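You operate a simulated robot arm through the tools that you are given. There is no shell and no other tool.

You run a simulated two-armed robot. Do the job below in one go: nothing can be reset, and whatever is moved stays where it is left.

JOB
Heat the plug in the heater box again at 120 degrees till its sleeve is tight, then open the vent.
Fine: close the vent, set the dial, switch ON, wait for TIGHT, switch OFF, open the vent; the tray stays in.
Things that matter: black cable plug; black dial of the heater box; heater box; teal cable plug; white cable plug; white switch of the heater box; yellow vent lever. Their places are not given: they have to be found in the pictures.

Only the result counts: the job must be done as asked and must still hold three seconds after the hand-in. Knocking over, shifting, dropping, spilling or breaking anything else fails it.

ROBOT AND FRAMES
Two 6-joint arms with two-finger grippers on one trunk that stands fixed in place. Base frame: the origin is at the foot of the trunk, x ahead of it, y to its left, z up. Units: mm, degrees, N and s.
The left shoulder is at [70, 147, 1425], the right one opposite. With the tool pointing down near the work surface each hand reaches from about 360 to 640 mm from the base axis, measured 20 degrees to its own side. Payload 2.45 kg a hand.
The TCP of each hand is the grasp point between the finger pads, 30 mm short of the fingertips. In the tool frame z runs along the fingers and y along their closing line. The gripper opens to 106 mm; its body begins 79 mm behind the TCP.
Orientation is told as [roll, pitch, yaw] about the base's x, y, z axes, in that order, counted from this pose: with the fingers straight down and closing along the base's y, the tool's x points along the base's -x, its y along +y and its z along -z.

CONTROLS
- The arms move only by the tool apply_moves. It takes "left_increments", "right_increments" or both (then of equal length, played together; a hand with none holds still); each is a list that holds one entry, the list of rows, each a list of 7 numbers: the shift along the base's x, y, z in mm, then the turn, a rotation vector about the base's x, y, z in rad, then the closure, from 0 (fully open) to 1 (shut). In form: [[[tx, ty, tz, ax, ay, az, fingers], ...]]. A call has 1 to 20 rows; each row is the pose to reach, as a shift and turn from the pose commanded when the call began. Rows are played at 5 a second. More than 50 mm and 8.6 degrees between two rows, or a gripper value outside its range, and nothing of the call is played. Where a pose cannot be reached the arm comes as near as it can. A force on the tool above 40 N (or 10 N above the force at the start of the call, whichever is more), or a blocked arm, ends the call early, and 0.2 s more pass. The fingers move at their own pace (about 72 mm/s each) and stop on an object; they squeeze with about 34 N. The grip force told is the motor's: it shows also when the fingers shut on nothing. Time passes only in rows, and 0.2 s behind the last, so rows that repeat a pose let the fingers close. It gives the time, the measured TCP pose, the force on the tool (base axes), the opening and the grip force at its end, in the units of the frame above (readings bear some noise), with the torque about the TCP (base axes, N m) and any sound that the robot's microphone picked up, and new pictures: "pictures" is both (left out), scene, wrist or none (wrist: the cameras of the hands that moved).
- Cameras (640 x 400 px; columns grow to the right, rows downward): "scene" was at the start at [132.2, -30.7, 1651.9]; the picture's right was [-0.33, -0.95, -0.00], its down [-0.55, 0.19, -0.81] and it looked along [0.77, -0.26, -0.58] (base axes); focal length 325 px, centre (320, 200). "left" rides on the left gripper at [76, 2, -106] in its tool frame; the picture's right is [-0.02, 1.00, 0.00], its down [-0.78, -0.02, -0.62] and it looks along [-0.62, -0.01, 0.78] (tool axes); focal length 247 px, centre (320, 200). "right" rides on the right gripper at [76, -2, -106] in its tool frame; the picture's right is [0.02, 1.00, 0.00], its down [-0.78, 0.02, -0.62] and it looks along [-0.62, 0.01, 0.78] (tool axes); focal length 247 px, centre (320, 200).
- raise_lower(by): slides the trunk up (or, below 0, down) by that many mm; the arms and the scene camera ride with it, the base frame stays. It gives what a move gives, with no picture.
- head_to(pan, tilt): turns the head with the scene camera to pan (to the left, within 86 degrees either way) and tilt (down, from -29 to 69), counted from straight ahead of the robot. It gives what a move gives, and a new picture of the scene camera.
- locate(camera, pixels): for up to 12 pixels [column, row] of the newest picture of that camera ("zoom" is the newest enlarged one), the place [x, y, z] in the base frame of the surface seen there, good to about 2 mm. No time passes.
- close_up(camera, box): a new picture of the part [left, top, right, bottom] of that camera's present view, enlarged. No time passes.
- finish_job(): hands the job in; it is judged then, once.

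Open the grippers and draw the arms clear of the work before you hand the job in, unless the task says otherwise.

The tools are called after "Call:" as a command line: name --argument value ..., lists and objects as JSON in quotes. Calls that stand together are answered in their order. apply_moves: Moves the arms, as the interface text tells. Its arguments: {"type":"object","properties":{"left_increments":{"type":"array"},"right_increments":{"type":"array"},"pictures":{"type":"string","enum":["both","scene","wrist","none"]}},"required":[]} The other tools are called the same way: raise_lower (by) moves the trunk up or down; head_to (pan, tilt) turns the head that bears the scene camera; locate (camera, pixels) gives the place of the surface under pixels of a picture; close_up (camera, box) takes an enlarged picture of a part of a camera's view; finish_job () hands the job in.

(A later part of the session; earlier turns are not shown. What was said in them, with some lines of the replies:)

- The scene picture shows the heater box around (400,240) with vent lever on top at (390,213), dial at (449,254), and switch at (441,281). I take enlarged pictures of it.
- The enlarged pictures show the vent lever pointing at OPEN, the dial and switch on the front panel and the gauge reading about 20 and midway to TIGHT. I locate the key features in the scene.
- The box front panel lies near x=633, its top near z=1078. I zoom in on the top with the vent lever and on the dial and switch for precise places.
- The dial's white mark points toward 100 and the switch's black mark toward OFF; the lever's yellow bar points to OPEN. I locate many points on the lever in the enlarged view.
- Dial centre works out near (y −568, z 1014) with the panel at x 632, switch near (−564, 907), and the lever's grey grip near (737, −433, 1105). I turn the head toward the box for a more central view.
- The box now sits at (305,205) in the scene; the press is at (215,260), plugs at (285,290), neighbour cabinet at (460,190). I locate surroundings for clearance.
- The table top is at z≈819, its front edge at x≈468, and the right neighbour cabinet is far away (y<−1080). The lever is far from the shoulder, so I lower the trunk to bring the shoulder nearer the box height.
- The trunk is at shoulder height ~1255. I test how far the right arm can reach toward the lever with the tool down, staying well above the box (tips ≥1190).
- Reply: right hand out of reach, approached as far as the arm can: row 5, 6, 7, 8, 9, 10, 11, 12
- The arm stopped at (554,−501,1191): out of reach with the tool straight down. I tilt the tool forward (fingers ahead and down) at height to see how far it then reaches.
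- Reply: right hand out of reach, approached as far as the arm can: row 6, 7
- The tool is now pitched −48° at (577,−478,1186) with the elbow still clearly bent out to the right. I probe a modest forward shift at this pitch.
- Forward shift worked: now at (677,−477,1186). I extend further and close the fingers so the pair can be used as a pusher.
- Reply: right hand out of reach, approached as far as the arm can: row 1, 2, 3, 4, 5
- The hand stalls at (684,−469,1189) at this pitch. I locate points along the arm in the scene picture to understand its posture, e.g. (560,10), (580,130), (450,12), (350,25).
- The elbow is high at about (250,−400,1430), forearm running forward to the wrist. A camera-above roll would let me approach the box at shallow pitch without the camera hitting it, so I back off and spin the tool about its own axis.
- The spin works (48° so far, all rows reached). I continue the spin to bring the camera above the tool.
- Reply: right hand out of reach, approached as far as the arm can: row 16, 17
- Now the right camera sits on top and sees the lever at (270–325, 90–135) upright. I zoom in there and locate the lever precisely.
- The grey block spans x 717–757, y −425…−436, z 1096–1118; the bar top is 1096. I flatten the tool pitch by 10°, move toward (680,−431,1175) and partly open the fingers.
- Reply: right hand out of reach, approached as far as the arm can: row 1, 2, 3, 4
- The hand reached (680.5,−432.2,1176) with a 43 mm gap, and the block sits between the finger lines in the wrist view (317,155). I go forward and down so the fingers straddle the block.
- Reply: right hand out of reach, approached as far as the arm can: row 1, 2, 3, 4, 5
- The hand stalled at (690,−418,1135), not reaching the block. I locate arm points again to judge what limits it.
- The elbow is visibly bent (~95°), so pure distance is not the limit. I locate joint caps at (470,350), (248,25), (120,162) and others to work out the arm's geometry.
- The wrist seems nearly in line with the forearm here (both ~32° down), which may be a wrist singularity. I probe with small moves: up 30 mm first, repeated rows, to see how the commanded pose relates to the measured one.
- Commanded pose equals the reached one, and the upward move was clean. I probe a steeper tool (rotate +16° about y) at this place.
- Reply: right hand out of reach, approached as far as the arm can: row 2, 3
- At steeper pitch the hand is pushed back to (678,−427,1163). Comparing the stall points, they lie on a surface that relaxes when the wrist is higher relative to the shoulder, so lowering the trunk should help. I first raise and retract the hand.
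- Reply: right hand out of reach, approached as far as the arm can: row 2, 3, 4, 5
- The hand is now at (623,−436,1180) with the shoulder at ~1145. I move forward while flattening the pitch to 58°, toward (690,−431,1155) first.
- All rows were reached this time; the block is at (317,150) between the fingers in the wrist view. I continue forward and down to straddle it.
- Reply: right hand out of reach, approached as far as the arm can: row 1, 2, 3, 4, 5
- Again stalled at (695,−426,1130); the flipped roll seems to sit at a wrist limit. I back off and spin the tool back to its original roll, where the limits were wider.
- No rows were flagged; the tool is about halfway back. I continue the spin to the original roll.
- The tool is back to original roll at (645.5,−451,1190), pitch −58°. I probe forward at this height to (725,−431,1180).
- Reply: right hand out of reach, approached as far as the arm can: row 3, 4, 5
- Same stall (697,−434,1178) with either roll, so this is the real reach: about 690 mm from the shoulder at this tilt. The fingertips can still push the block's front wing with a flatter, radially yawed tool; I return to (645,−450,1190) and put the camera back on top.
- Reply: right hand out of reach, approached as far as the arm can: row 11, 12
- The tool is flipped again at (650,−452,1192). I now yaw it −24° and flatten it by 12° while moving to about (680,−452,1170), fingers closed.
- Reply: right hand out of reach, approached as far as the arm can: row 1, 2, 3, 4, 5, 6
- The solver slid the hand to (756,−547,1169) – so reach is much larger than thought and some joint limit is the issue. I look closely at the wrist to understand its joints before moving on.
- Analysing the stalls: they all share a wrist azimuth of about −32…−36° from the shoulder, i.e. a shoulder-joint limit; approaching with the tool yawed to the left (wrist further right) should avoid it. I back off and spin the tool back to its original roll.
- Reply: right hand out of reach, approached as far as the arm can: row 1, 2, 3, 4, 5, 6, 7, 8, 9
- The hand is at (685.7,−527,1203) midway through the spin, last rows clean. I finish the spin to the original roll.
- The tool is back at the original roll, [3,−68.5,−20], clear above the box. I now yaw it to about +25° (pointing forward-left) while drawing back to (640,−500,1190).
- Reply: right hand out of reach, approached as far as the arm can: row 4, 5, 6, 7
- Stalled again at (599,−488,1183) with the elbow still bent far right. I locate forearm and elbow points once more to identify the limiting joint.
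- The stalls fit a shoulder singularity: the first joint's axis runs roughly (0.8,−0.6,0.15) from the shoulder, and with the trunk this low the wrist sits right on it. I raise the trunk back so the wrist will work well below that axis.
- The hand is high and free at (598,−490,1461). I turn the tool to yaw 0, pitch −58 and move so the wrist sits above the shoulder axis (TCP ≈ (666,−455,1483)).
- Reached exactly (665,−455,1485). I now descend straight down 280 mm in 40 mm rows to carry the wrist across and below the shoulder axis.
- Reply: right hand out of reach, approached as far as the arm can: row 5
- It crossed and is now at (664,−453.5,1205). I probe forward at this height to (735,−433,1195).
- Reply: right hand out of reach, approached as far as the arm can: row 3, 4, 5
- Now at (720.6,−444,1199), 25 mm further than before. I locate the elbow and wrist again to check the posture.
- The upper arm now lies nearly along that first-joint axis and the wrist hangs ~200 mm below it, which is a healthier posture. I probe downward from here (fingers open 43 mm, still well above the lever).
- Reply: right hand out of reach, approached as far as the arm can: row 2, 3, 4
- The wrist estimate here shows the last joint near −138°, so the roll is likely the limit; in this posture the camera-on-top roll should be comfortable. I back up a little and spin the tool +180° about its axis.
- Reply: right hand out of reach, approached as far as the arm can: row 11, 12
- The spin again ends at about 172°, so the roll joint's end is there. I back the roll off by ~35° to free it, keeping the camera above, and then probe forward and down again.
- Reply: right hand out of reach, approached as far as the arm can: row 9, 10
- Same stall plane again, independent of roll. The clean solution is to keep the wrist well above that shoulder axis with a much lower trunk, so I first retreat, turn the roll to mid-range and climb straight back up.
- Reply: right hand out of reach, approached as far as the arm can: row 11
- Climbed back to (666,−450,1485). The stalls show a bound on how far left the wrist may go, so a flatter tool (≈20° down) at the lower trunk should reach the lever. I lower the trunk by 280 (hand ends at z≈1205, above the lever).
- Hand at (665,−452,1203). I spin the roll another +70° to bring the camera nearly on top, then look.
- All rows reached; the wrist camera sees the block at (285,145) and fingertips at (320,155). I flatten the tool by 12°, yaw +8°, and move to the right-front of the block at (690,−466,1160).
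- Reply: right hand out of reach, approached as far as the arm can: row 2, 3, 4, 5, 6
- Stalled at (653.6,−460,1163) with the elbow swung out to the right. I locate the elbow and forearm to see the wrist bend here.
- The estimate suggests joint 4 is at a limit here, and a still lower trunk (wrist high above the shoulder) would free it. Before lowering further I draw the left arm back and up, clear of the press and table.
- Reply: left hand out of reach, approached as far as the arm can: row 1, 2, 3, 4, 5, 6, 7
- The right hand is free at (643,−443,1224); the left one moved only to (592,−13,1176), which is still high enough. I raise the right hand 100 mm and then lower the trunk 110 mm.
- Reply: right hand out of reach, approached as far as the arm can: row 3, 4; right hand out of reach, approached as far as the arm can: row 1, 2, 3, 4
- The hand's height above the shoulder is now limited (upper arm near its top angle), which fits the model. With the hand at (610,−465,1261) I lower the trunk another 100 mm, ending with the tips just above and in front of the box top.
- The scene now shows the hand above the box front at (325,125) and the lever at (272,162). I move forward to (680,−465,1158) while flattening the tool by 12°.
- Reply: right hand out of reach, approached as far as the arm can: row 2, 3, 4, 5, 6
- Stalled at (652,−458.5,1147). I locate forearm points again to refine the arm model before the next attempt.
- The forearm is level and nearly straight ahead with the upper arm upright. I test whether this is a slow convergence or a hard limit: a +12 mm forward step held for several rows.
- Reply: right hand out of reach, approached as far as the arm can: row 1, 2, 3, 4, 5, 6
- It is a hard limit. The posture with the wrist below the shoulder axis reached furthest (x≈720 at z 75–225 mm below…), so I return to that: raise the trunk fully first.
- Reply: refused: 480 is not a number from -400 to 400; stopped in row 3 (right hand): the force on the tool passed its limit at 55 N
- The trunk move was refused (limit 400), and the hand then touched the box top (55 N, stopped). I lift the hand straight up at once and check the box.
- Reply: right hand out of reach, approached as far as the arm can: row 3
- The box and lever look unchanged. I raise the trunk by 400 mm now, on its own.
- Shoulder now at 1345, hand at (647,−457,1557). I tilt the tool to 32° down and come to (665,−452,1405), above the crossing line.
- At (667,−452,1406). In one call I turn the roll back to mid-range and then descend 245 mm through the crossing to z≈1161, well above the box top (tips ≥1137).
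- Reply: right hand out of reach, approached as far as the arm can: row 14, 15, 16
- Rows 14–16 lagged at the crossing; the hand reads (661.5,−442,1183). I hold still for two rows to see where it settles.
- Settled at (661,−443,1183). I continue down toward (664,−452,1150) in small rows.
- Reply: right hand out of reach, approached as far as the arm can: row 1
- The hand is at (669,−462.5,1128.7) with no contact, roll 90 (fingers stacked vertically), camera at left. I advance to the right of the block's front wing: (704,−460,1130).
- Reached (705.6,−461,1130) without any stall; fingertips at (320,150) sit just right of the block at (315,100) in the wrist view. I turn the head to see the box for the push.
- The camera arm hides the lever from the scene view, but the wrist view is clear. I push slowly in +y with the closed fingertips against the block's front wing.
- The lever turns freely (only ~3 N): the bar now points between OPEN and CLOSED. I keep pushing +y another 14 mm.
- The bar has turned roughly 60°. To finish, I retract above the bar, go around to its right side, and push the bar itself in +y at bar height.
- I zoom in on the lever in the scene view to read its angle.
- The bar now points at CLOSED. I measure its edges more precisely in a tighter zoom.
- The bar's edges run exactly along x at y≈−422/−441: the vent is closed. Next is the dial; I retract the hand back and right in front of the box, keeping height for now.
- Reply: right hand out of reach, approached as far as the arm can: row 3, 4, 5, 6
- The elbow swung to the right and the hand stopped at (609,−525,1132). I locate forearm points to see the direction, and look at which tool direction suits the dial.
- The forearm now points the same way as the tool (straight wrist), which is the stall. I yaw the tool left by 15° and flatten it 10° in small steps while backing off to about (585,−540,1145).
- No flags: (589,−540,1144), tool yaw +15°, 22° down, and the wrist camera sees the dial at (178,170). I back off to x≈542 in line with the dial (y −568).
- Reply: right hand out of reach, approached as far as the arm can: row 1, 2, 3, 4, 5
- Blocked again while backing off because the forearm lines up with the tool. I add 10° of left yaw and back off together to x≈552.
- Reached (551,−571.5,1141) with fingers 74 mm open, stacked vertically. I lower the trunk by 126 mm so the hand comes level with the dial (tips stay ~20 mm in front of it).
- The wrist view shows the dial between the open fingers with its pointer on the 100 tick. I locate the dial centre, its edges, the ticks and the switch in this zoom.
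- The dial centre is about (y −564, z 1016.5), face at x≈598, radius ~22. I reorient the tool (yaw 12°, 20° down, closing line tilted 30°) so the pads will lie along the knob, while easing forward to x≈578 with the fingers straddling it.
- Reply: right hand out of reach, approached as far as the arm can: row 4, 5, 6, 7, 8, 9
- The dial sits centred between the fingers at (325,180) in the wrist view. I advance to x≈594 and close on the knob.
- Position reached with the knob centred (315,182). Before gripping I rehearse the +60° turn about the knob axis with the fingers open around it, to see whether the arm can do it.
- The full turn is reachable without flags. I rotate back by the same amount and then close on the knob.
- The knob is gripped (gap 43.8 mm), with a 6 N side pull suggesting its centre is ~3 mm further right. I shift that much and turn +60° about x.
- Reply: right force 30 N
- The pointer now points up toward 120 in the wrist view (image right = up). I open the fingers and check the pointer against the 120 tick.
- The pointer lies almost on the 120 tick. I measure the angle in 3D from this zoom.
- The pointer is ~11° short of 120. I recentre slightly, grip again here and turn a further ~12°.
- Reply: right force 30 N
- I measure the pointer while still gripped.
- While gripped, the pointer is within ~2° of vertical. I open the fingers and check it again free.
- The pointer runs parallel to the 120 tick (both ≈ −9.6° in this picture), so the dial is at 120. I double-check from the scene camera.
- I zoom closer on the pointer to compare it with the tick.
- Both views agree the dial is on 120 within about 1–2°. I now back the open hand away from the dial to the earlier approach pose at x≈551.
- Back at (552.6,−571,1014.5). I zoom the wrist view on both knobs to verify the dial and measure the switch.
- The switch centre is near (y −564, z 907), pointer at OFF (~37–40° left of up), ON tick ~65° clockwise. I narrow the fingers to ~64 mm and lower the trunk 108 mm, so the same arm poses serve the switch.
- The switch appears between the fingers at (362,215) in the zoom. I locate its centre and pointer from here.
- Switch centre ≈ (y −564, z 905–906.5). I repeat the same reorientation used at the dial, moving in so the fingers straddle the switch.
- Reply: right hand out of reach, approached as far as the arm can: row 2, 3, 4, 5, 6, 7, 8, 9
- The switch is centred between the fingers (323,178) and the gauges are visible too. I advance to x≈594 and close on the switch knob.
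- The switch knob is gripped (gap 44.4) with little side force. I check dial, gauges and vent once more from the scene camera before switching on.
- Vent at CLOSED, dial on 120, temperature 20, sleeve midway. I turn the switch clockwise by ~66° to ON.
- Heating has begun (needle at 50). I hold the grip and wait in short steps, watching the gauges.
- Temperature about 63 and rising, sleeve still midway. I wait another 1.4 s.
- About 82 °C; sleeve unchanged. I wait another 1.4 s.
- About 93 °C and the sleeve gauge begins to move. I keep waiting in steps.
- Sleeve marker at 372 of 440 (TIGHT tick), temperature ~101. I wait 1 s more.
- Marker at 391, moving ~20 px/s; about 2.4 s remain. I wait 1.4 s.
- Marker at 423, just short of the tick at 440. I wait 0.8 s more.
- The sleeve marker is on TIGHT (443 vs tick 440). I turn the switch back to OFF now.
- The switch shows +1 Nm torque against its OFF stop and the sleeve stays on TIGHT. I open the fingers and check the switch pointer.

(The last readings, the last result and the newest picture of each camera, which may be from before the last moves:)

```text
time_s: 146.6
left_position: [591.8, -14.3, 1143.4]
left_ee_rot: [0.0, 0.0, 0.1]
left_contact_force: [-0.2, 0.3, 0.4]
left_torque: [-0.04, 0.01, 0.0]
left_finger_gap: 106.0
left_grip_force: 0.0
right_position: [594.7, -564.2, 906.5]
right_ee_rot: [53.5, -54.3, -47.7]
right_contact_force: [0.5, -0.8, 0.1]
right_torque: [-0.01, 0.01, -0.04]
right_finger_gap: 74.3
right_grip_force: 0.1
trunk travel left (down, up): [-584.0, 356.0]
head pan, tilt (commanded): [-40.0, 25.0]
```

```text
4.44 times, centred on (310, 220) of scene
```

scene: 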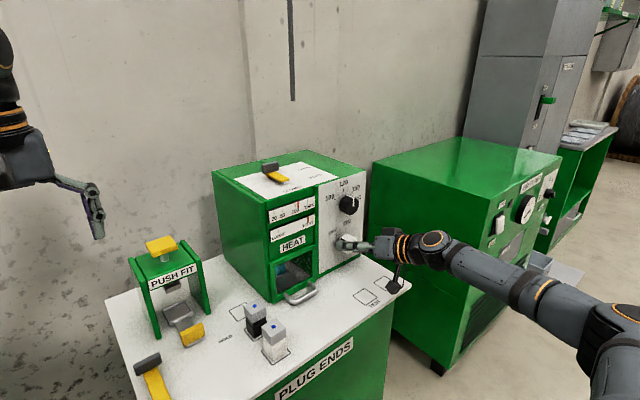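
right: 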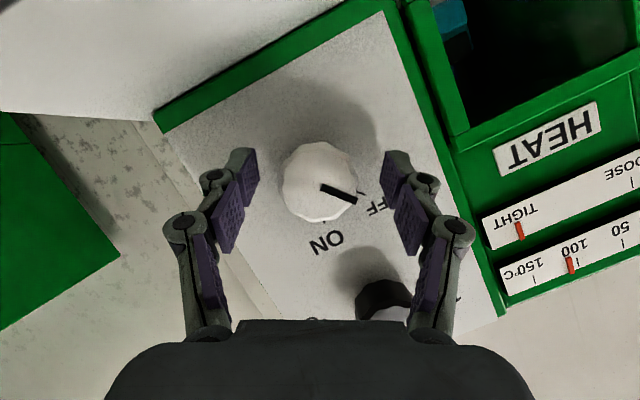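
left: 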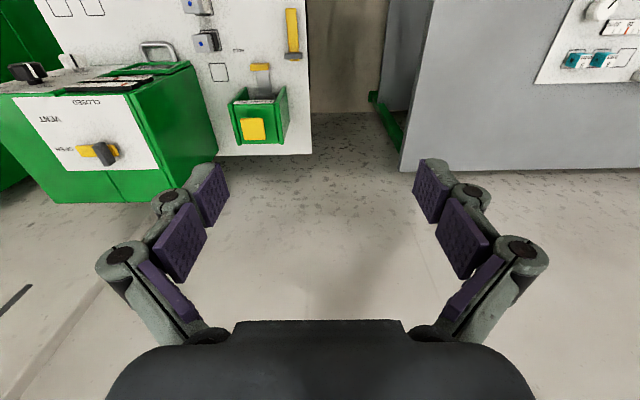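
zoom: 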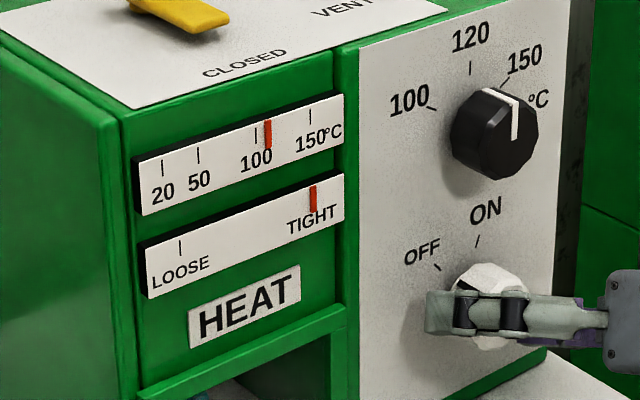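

The switch pointer lies along the OFF tick and the sleeve reads TIGHT. I back the hand away from the switch, reversing the approach.

Call:
apply_moves --right_increments '[[[-5, -2, 0, 0, 0, 0, 0.2], [-10, -3.4, 0, 0, 0, 0, 0.2], [-14, -4, 0, 0.116, 0.0355, -0.0144, 0.2], [-18, -4.5, 0, 0.2325, 0.071, -0.0288, 0.2], [-22, -5, 0, 0.349, 0.1065, -0.0431, 0.2], [-27, -5.6, 0, 0.465, 0.142, -0.0575, 0.2], [-31, -6.1, 0, 0.581, 0.1775, -0.0719, 0.2], [-35, -6.7, 0, 0.6975, 0.213, -0.0863, 0.2], [-39, -7.2, 0, 0.814, 0.2485, -0.1006, 0.2], [-43.5, -7.8, 0, 0.93, 0.284, -0.115, 0.2], [-43.5, -7.8, 0, 0.93, 0.284, -0.115, 0.2]]]' --pictures "both"

Call:
close_up --camera "scene" --box '[250, 175, 370, 265]'

```text
time_s: 149.0
left_position: [590.6, -14.3, 1142.3]
left_ee_rot: [0.0, 0.0, 0.0]
left_contact_force: [0.0, 0.0, 0.3]
left_torque: [-0.01, 0.01, 0.01]
left_finger_gap: 106.0
left_grip_force: 0.0
right_position: [550.1, -572.6, 906.0]
right_ee_rot: [71.3, -0.5, -64.0]
right_contact_force: [0.2, -0.4, -0.1]
right_torque: [0.02, 0.0, 0.01]
right_finger_gap: 84.8
right_grip_force: 0.1
trunk travel left (down, up): [-584.0, 356.0]
head pan, tilt (commanded): [-40.0, 25.0]
```

scene: 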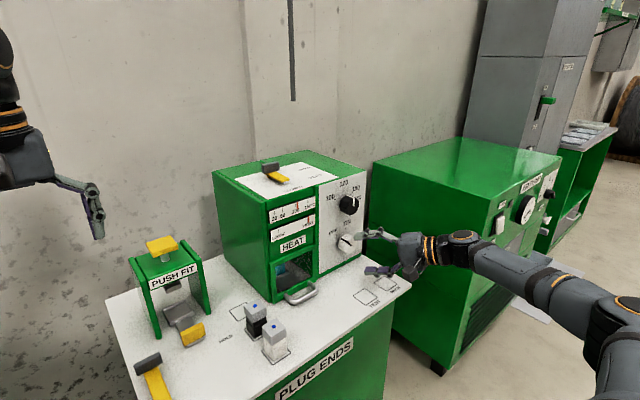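
right: 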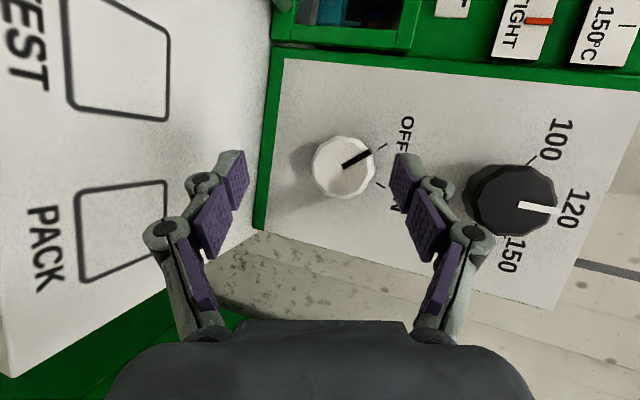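

```text
4.44 times, centred on (310, 220) of scene
```

zoom: 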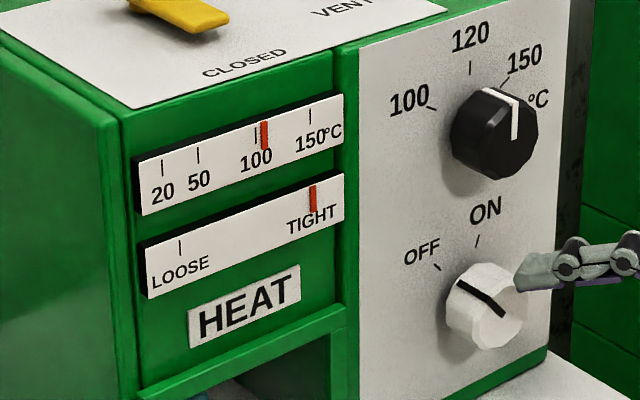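

Temperature is falling, switch OFF, sleeve TIGHT. Now back to the vent: I raise the trunk by 234 mm with the hand clear in front of the panel.

Call:
raise_lower --by 234

```text
time_s: 151.4
left_position: [592.2, -14.4, 1376.3]
left_ee_rot: [0.0, 0.0, 0.0]
left_contact_force: [0.3, -0.6, 0.5]
left_torque: [0.0, -0.01, 0.0]
left_finger_gap: 105.9
left_grip_force: 0.0
right_position: [551.5, -572.1, 1138.9]
right_ee_rot: [71.4, -0.4, -64.0]
right_contact_force: [0.1, 0.6, -0.9]
right_torque: [0.02, -0.01, 0.03]
right_finger_gap: 85.1
right_grip_force: 0.1
trunk travel left (down, up): [-818.0, 122.0]
head pan, tilt (commanded): [-40.0, 25.0]
```

Hand at (551.5,−572,1139). I retrace: close the fingers and move to (589,−540,1146) with yaw reduced to 15°.

Call:
apply_moves --right_increments '[[[8, 5, 2, 0, 0.01, -0.033, 1], [15, 10, 4, 0, 0.02, -0.066, 1], [22, 16, 6, 0, 0.03, -0.1, 1], [28, 22, 8, 0, 0.04, -0.133, 1], [34, 28, 8, 0, 0.05, -0.166, 1], [38, 32, 8, 0, 0.06, -0.2, 1], [38, 32, 8, 0, 0.06, -0.2, 1]]]' --pictures "none"

Call:
head_to --pan -38 --tilt 37

```text
time_s: 153.0
left_position: [591.0, -12.9, 1375.5]
left_ee_rot: [-0.1, 0.1, 0.0]
left_contact_force: [-0.5, -0.4, -0.2]
left_torque: [0.01, -0.01, 0.0]
left_finger_gap: 105.9
left_grip_force: 0.1
right_position: [590.2, -541.0, 1147.9]
right_ee_rot: [68.2, 0.8, -75.6]
right_contact_force: [0.7, 0.4, 0.9]
right_torque: [0.0, 0.01, -0.01]
right_finger_gap: 0.2
right_grip_force: 28.5
trunk travel left (down, up): [-818.0, 122.0]
head pan, tilt (commanded): [-40.0, 25.0]
```

```text
time_s: 153.8
left_position: [592.6, -15.2, 1377.1]
left_ee_rot: [0.0, 0.1, -0.1]
left_contact_force: [0.2, -0.1, 0.3]
left_torque: [0.02, 0.02, 0.02]
left_finger_gap: 106.0
left_grip_force: 0.0
right_position: [588.1, -540.3, 1147.2]
right_ee_rot: [68.2, 0.6, -75.5]
right_contact_force: [-0.1, -0.7, 0.0]
right_torque: [0.0, 0.0, 0.0]
right_finger_gap: 0.0
right_grip_force: 28.7
trunk travel left (down, up): [-818.0, 122.0]
head pan, tilt (commanded): [-38.0, 37.0]
```

scene: 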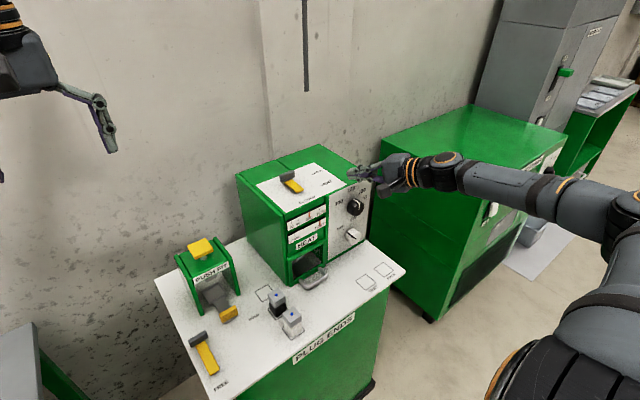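

As before at (588,−540,1147). I go forward over the box to (645,−510,1150) while returning the tool to yaw 0, 32° down.

Call:
apply_moves --right_increments '[[[14, 5, 1, -0.003, 0.025, -0.037, 1], [26, 11, 2, -0.007, 0.05, -0.075, 1], [36, 17, 3, -0.011, 0.08, -0.12, 1], [45, 22, 3, -0.015, 0.115, -0.17, 1], [52, 27, 3, -0.019, 0.15, -0.22, 1], [57, 30, 3, -0.022, 0.175, -0.262, 1], [57, 30, 3, -0.022, 0.175, -0.262, 1]]]' --pictures "wrist"

```text
time_s: 155.4
left_position: [591.5, -14.6, 1376.5]
left_ee_rot: [0.0, 0.0, 0.0]
left_contact_force: [-0.3, 0.7, 0.3]
left_torque: [-0.02, -0.01, -0.01]
left_finger_gap: 106.2
left_grip_force: 0.0
right_position: [645.1, -510.5, 1151.6]
right_ee_rot: [58.0, 0.6, -90.7]
right_contact_force: [0.5, -0.3, 0.2]
right_torque: [0.0, 0.02, 0.01]
right_finger_gap: 0.0
right_grip_force: 28.3
right hand out of reach, approached as far as the arm can: row 1
trunk travel left (down, up): [-818.0, 122.0]
head pan, tilt (commanded): [-38.0, 37.0]
```

right: 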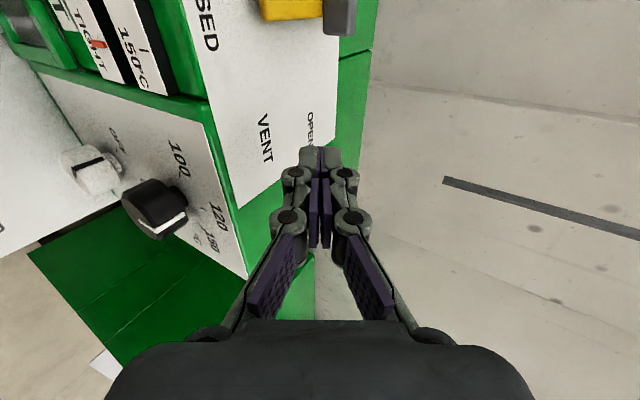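

At (645,−510.5,1152). I pass over the bar to its left side: (678,−402,1142), staying above it.

Call:
apply_moves --right_increments '[[[10, 28, 0, 0, 0, 0, 1], [20, 56, -2, 0, 0, 0, 1], [28, 82, -5, 0, 0, 0, 1], [33, 108, -9, 0, 0, 0, 1], [33, 108, -9, 0, 0, 0, 1]]]' --pictures "both"

```text
time_s: 156.6
left_position: [591.7, -14.9, 1376.0]
left_ee_rot: [0.0, 0.0, -0.1]
left_contact_force: [-0.1, -0.9, -0.9]
left_torque: [-0.01, 0.01, 0.0]
left_finger_gap: 106.0
left_grip_force: 0.0
right_position: [677.8, -403.5, 1141.4]
right_ee_rot: [58.1, 0.6, -90.7]
right_contact_force: [0.4, -0.2, 0.2]
right_torque: [-0.03, 0.04, -0.01]
right_finger_gap: 0.0
right_grip_force: 28.7
trunk travel left (down, up): [-818.0, 122.0]
head pan, tilt (commanded): [-38.0, 37.0]
```

scene: 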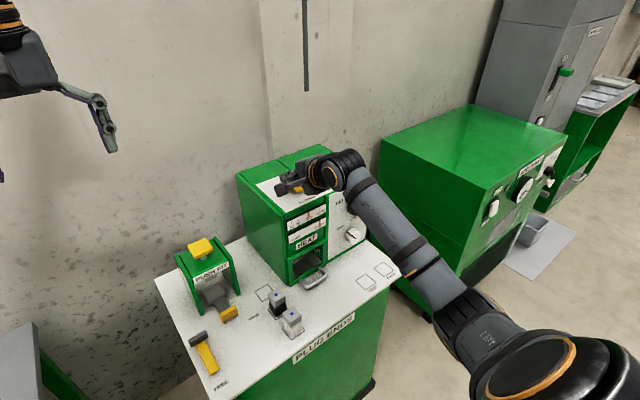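
right: 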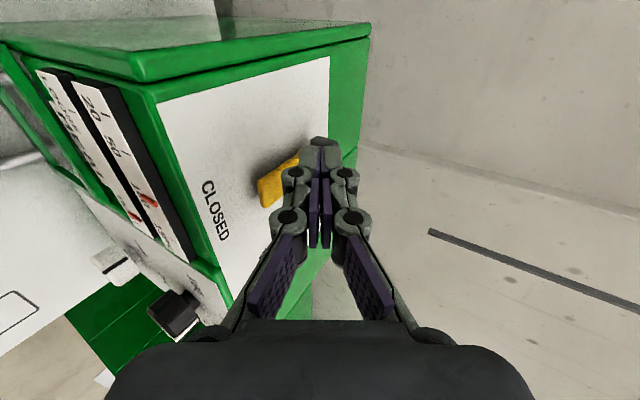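

Reached (678,−403.5,1141) cleanly. I locate the bar relative to the fingertips in the wrist view before lowering beside it.

Call:
locate --camera "right" --pixels '[[265, 185], [275, 200], [290, 165], [300, 155], [320, 142], [312, 150], [335, 155], [215, 210], [250, 150]]'

Call:
close_up --camera "right" --box '[200, 100, 400, 260]'

```text
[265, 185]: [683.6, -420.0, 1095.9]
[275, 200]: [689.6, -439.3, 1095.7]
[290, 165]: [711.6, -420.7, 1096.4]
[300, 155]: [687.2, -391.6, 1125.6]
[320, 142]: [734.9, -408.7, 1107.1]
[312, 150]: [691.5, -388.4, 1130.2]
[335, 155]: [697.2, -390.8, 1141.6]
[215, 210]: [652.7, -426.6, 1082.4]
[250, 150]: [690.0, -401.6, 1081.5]
```

```text
2.50 times, centred on (300, 180) of right
```

zoom: 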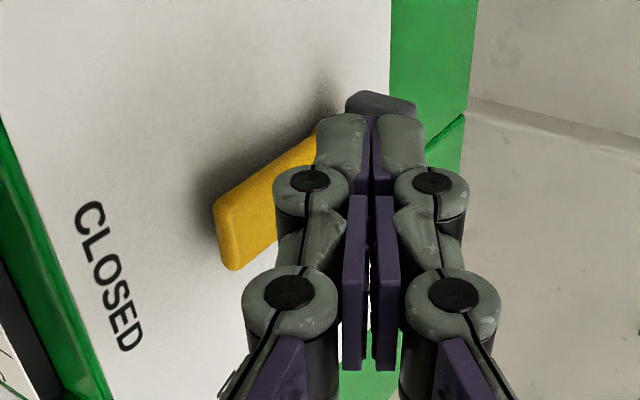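

The finger's right side is only ~3 mm from the bar, so I shift 9 mm further left and then lower beside it to z≈1112.

Call:
apply_moves --right_increments '[[[0, 5, 0, 0, 0, 0, 1], [0, 10, 0, 0, 0, 0, 1], [0, 10, -10, 0, 0, 0, 1], [0, 10, -20, 0, 0, 0, 1], [0, 10, -29, 0, 0, 0, 1]]]' --pictures "wrist"

```text
time_s: 157.8
left_position: [591.4, -13.5, 1376.7]
left_ee_rot: [0.1, 0.0, 0.1]
left_contact_force: [0.6, -1.0, -0.4]
left_torque: [0.02, 0.0, -0.01]
left_finger_gap: 106.1
left_grip_force: 0.0
right_position: [677.7, -392.6, 1113.7]
right_ee_rot: [58.1, 0.7, -90.7]
right_contact_force: [-0.1, 0.1, -0.5]
right_torque: [-0.01, 0.01, -0.01]
right_finger_gap: 0.1
right_grip_force: 29.0
trunk travel left (down, up): [-818.0, 122.0]
head pan, tilt (commanded): [-38.0, 37.0]
```

right: 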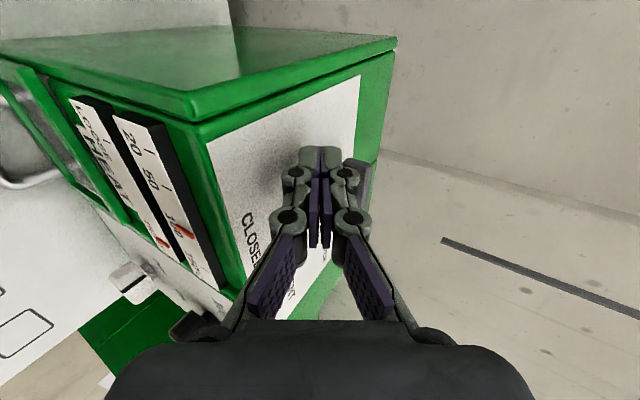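

Lowered to (677.7,−392.6,1113.7) with no contact. I push the bar in −y in small steps.

Call:
apply_moves --right_increments '[[[0, -8, -1, 0, 0, 0, 1], [0, -15, -1.5, 0, 0, 0, 1], [0, -21, -1.5, 0, 0, 0, 1], [0, -27, -1.5, 0, 0, 0, 1], [0, -33, -1.5, 0, 0, 0, 1], [1, -39, -1.5, 0, 0, 0, 1], [2, -45, -1.5, 0, 0, 0, 1]]]' --pictures "both"

Call:
close_up --camera "scene" --box '[240, 140, 380, 230]'

```text
time_s: 159.4
left_position: [589.8, -13.8, 1376.6]
left_ee_rot: [0.0, -0.1, 0.0]
left_contact_force: [-0.1, -0.8, 0.2]
left_torque: [0.01, 0.0, -0.02]
left_finger_gap: 105.9
left_grip_force: 0.0
right_position: [679.5, -436.8, 1113.1]
right_ee_rot: [58.3, 0.4, -90.6]
right_contact_force: [-0.9, 2.1, 4.5]
right_torque: [-0.02, -0.08, 0.08]
right_finger_gap: 0.0
right_grip_force: 28.3
trunk travel left (down, up): [-818.0, 122.0]
head pan, tilt (commanded): [-38.0, 37.0]
```

scene: 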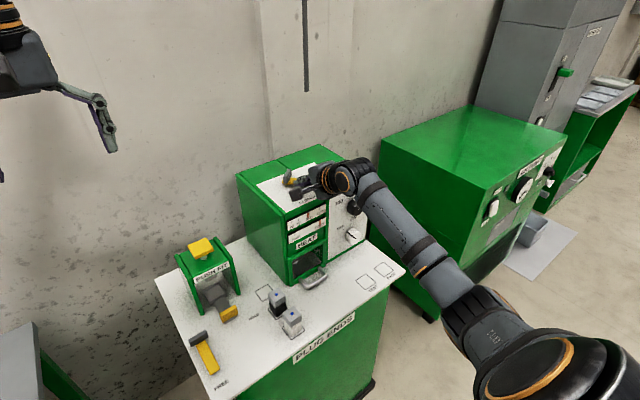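
right: 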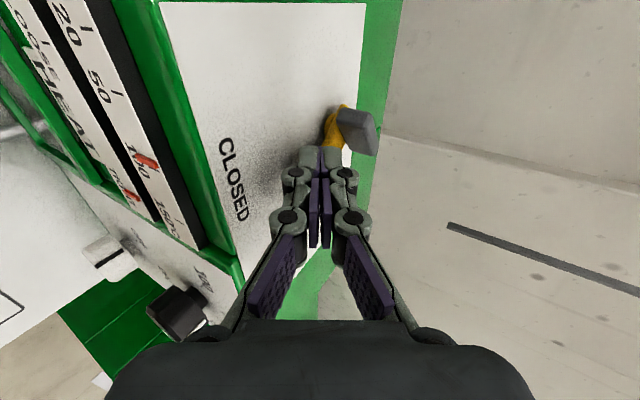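

```text
4.44 times, centred on (310, 185) of scene
```

zoom: 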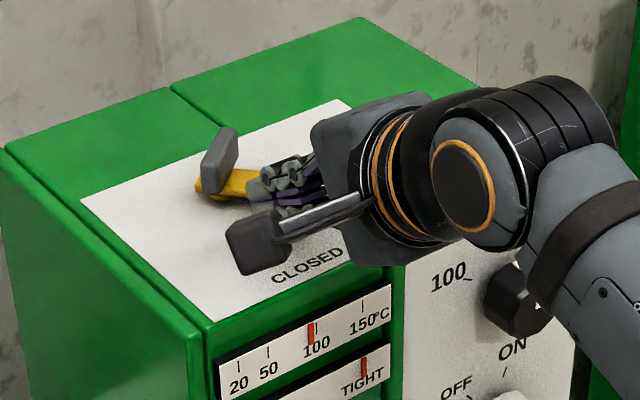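

The lever is turning back (block rotated about halfway), forces a few newtons. I continue −y another 20 mm, then start pushing +x.

Call:
apply_moves --right_increments '[[[0, -6, 1, 0, 0, 0, 1], [1, -12, 1, 0, 0, 0, 1], [3, -17, 1, 0, 0, 0, 1], [6, -20, 1, 0, 0, 0, 1], [10, -22, 1, 0, 0, 0, 1]]]' --pictures "wrist"

Call:
close_up --camera "scene" --box '[240, 140, 380, 230]'

```text
time_s: 160.6
left_position: [591.3, -13.9, 1375.6]
left_ee_rot: [0.1, -0.1, 0.0]
left_contact_force: [-0.3, 0.5, 0.2]
left_torque: [0.0, 0.02, -0.01]
left_finger_gap: 105.9
left_grip_force: 0.0
right_position: [688.2, -460.3, 1112.3]
right_ee_rot: [58.3, 0.6, -90.6]
right_contact_force: [-1.5, 0.6, 4.2]
right_torque: [-0.06, -0.07, 0.04]
right_finger_gap: 0.0
right_grip_force: 28.5
trunk travel left (down, up): [-818.0, 122.0]
head pan, tilt (commanded): [-38.0, 37.0]
```

right: 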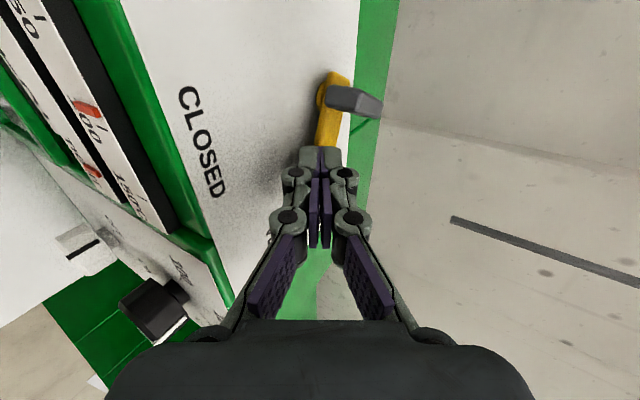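

```text
4.44 times, centred on (310, 185) of scene
```

zoom: 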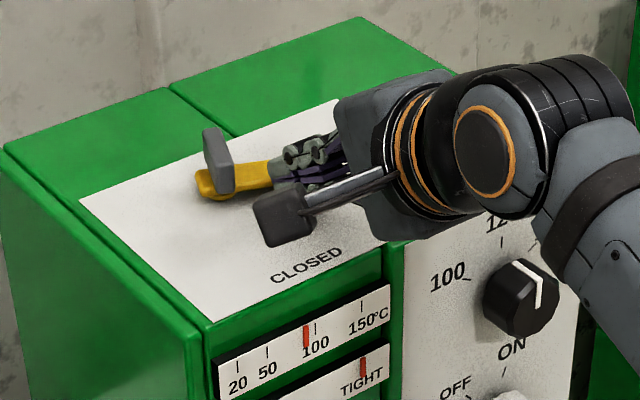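

The bar is nearly back at OPEN. I push +x to finish (about 16 mm).

Call:
apply_moves --right_increments '[[[4, -1, 1, 0, 0, 0, 1], [8, -2, 1, 0, 0, 0, 1], [12, -3, 1, 0, 0, 0, 1], [15, -3, 1, 0, 0, 0, 1], [17, -3, 1, 0, 0, 0, 1]]]' --pictures "wrist"

Call:
close_up --camera "scene" --box '[270, 160, 340, 205]'

```text
time_s: 161.8
left_position: [591.7, -12.4, 1376.3]
left_ee_rot: [0.0, 0.1, 0.0]
left_contact_force: [0.6, 0.3, 0.2]
left_torque: [-0.01, -0.02, 0.04]
left_finger_gap: 106.1
left_grip_force: 0.1
right_position: [708.2, -462.5, 1113.8]
right_ee_rot: [58.2, 0.5, -90.7]
right_contact_force: [-3.0, 0.1, 0.8]
right_torque: [0.03, 0.02, 0.01]
right_finger_gap: 0.2
right_grip_force: 29.0
trunk travel left (down, up): [-818.0, 122.0]
head pan, tilt (commanded): [-38.0, 37.0]
```

right: 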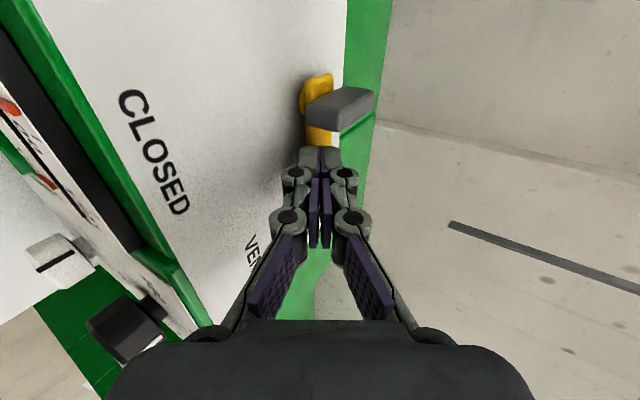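

```text
8.89 times, centred on (305, 182) of scene
```

zoom: 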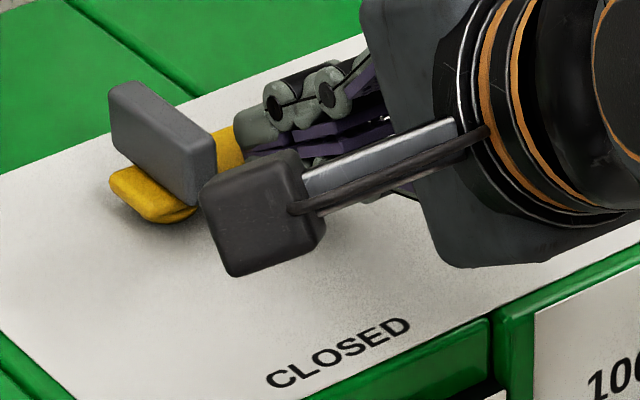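

The block appears back along x. I draw the hand back and up to view the lever fully.

Call:
apply_moves --right_increments '[[[-15, -3, 5, 0, 0, 0, 1], [-35, -20, 15, 0, 0, 0, 1], [-55, -40, 35, 0, 0, 0, 1], [-60, -50, 45, 0, 0, 0, 1], [-60, -50, 45, 0, 0, 0, 1]]]' --pictures "both"

Call:
close_up --camera "scene" --box '[270, 160, 340, 205]'

```text
time_s: 163.0
left_position: [592.8, -14.2, 1375.6]
left_ee_rot: [0.0, 0.0, 0.0]
left_contact_force: [-1.1, -0.1, 0.4]
left_torque: [0.01, 0.03, -0.01]
left_finger_gap: 105.9
left_grip_force: 0.2
right_position: [648.6, -512.8, 1157.4]
right_ee_rot: [58.1, 0.6, -90.7]
right_contact_force: [-0.2, -0.1, -0.4]
right_torque: [-0.01, 0.01, 0.01]
right_finger_gap: 0.5
right_grip_force: 28.7
trunk travel left (down, up): [-818.0, 122.0]
head pan, tilt (commanded): [-38.0, 37.0]
```

scene: 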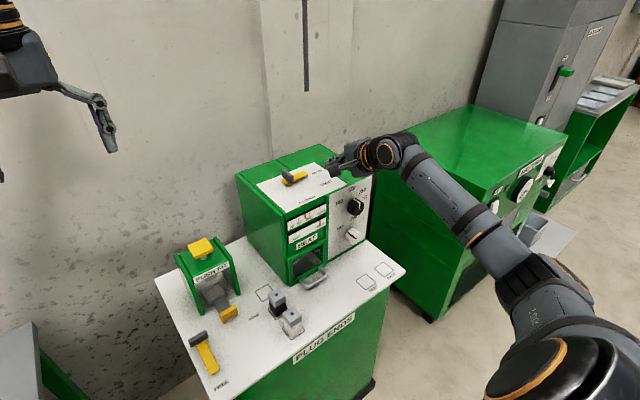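
right: 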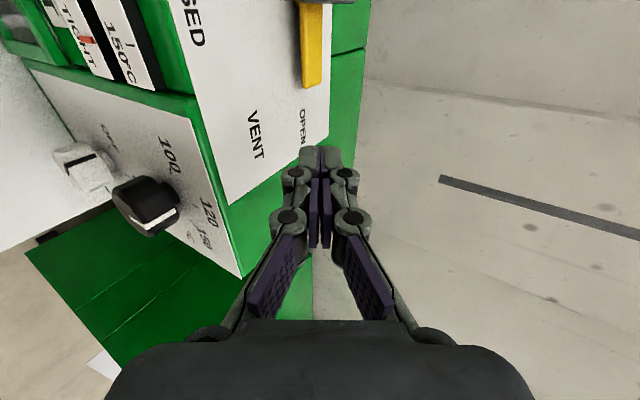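

```text
8.89 times, centred on (305, 182) of scene
```

zoom: 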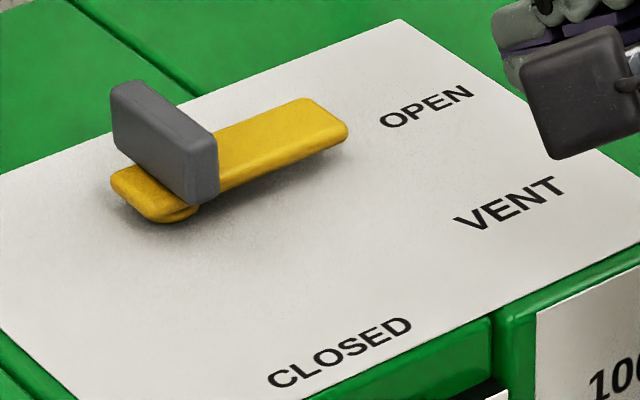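

The lever points at OPEN. I measure its edges to confirm it is fully there.

Call:
locate --camera "zoom" --pixels '[[225, 132], [305, 100], [225, 188], [340, 142], [125, 175], [155, 215], [130, 85], [215, 145], [425, 108]]'

Call:
close_up --camera "scene" --box '[230, 140, 380, 290]'

```text
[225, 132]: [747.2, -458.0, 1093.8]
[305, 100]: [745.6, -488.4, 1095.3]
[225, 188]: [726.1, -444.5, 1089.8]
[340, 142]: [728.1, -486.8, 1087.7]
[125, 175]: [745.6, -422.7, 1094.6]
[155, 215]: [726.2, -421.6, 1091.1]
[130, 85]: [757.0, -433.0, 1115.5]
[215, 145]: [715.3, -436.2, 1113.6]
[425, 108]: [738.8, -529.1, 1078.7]
```

```text
2.67 times, centred on (305, 215) of scene
```

zoom: 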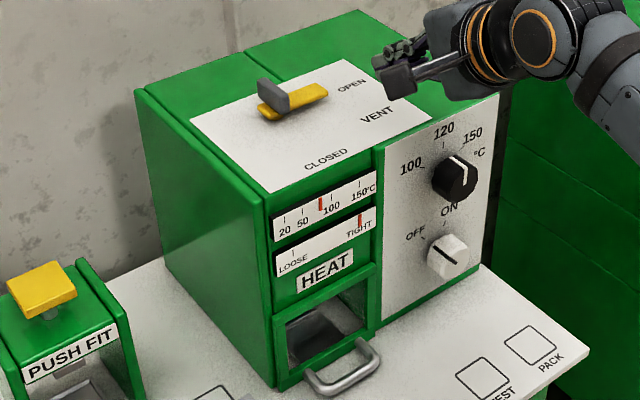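

The lever is fully at OPEN (edges parallel to y), switch OFF, dial 120, sleeve TIGHT, temperature falling. I raise the trunk to lift both hands clear.

Call:
raise_lower --by 120

```text
time_s: 164.5
left_position: [591.7, -14.5, 1496.5]
left_ee_rot: [0.0, 0.0, -0.2]
left_contact_force: [-0.4, -0.4, -0.5]
left_torque: [0.01, -0.02, 0.0]
left_finger_gap: 105.9
left_grip_force: 0.1
right_position: [646.7, -514.1, 1277.6]
right_ee_rot: [58.0, 0.7, -90.7]
right_contact_force: [-0.4, 0.7, -0.4]
right_torque: [0.02, 0.01, 0.02]
right_finger_gap: 0.0
right_grip_force: 28.4
trunk travel left (down, up): [-938.0, 2.0]
head pan, tilt (commanded): [-38.0, 37.0]
```

The right hand is at (647,−514,1278), well above the box. I draw it back toward the robot and open its gripper.

Call:
apply_moves --right_increments '[[[-10, -5, 10, 0.003, -0.025, 0.037, 0.5], [-20, -10, 20, 0.007, -0.05, 0.075, 0], [-30, -16, 30, 0.011, -0.08, 0.12, 0], [-42, -22, 38, 0.015, -0.115, 0.17, 0], [-52, -27, 44, 0.019, -0.15, 0.22, 0], [-60, -30, 50, 0.022, -0.175, 0.262, 0], [-60, -30, 50, 0.022, -0.175, 0.262, 0]]]' --pictures "both"

Call:
close_up --camera "scene" --box '[150, 150, 450, 400]'

```text
time_s: 166.1
left_position: [591.1, -13.3, 1495.7]
left_ee_rot: [0.1, 0.0, 0.0]
left_contact_force: [-0.9, -0.3, -1.4]
left_torque: [0.0, -0.01, 0.0]
left_finger_gap: 106.0
left_grip_force: 0.2
right_position: [605.3, -545.5, 1318.0]
right_ee_rot: [68.2, 0.6, -75.5]
right_contact_force: [-0.3, 0.0, -0.2]
right_torque: [0.0, -0.01, -0.03]
right_finger_gap: 106.0
right_grip_force: 0.1
right hand out of reach, approached as far as the arm can: row 4, 5, 6, 7
trunk travel left (down, up): [-938.0, 2.0]
head pan, tilt (commanded): [-38.0, 37.0]
```

scene: 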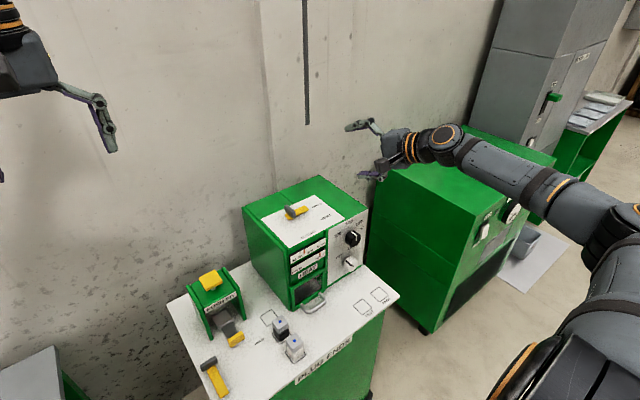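
right: 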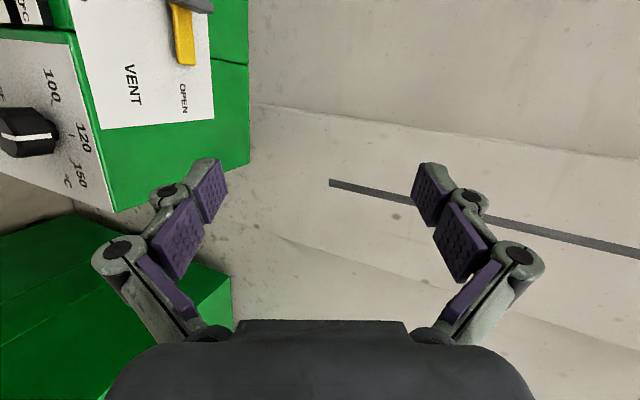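

```text
1.60 times, centred on (300, 275) of scene
```

zoom: 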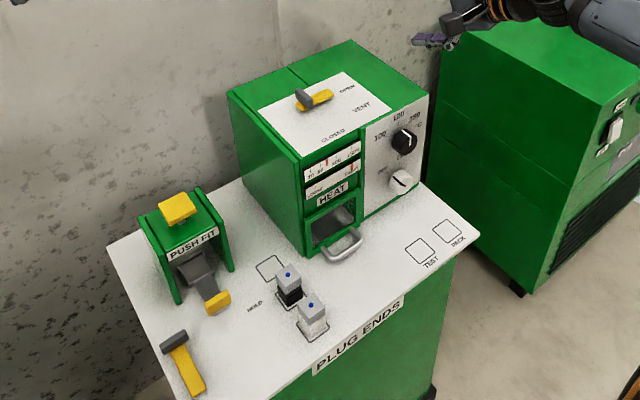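

Both grippers are open and clear of the work. One last close look at the box before handing in.

Call:
close_up --camera "scene" --box '[240, 170, 380, 320]'

```text
2.67 times, centred on (310, 245) of scene
```

zoom: 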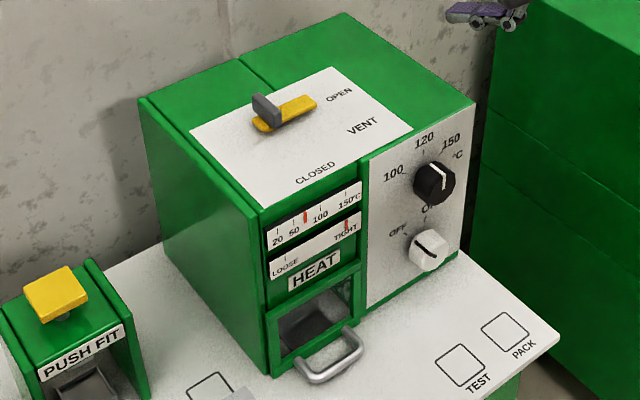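

The vent is at OPEN, the switch at OFF, the dial at 120, the sleeve gauge on TIGHT, the temperature is falling, and the tray is in. I hand the job in.

Call:
finish_job

```text
The job is handed in.
```

I reheated the plug at 120 degrees until its sleeve gauge read TIGHT, then opened the vent, and the job is handed in. I have not seen a verdict, only the confirmation that it was received.

- **Vent:** closed before heating, and measured back at OPEN afterwards.
- **Dial:** set to 120. The pointer sits about 1–3° past the 120 tick, towards 150.
- **Heating:** I switched ON and held until the marker reached TIGHT, which took about 8 to 9 seconds. I then switched OFF; the gauge never read above about 110 °C.
- **At hand-in:** the switch was at OFF, the sleeve marker was still on TIGHT, the temperature was falling and the tray was in. Both grippers were open and clear of the work.

**Accidental contact:** while I was working out how to reach the lever, the right hand pressed on the top of the heater box. The force reached 55 N and the move stopped itself. The box and lever looked unmoved in the pictures afterwards.
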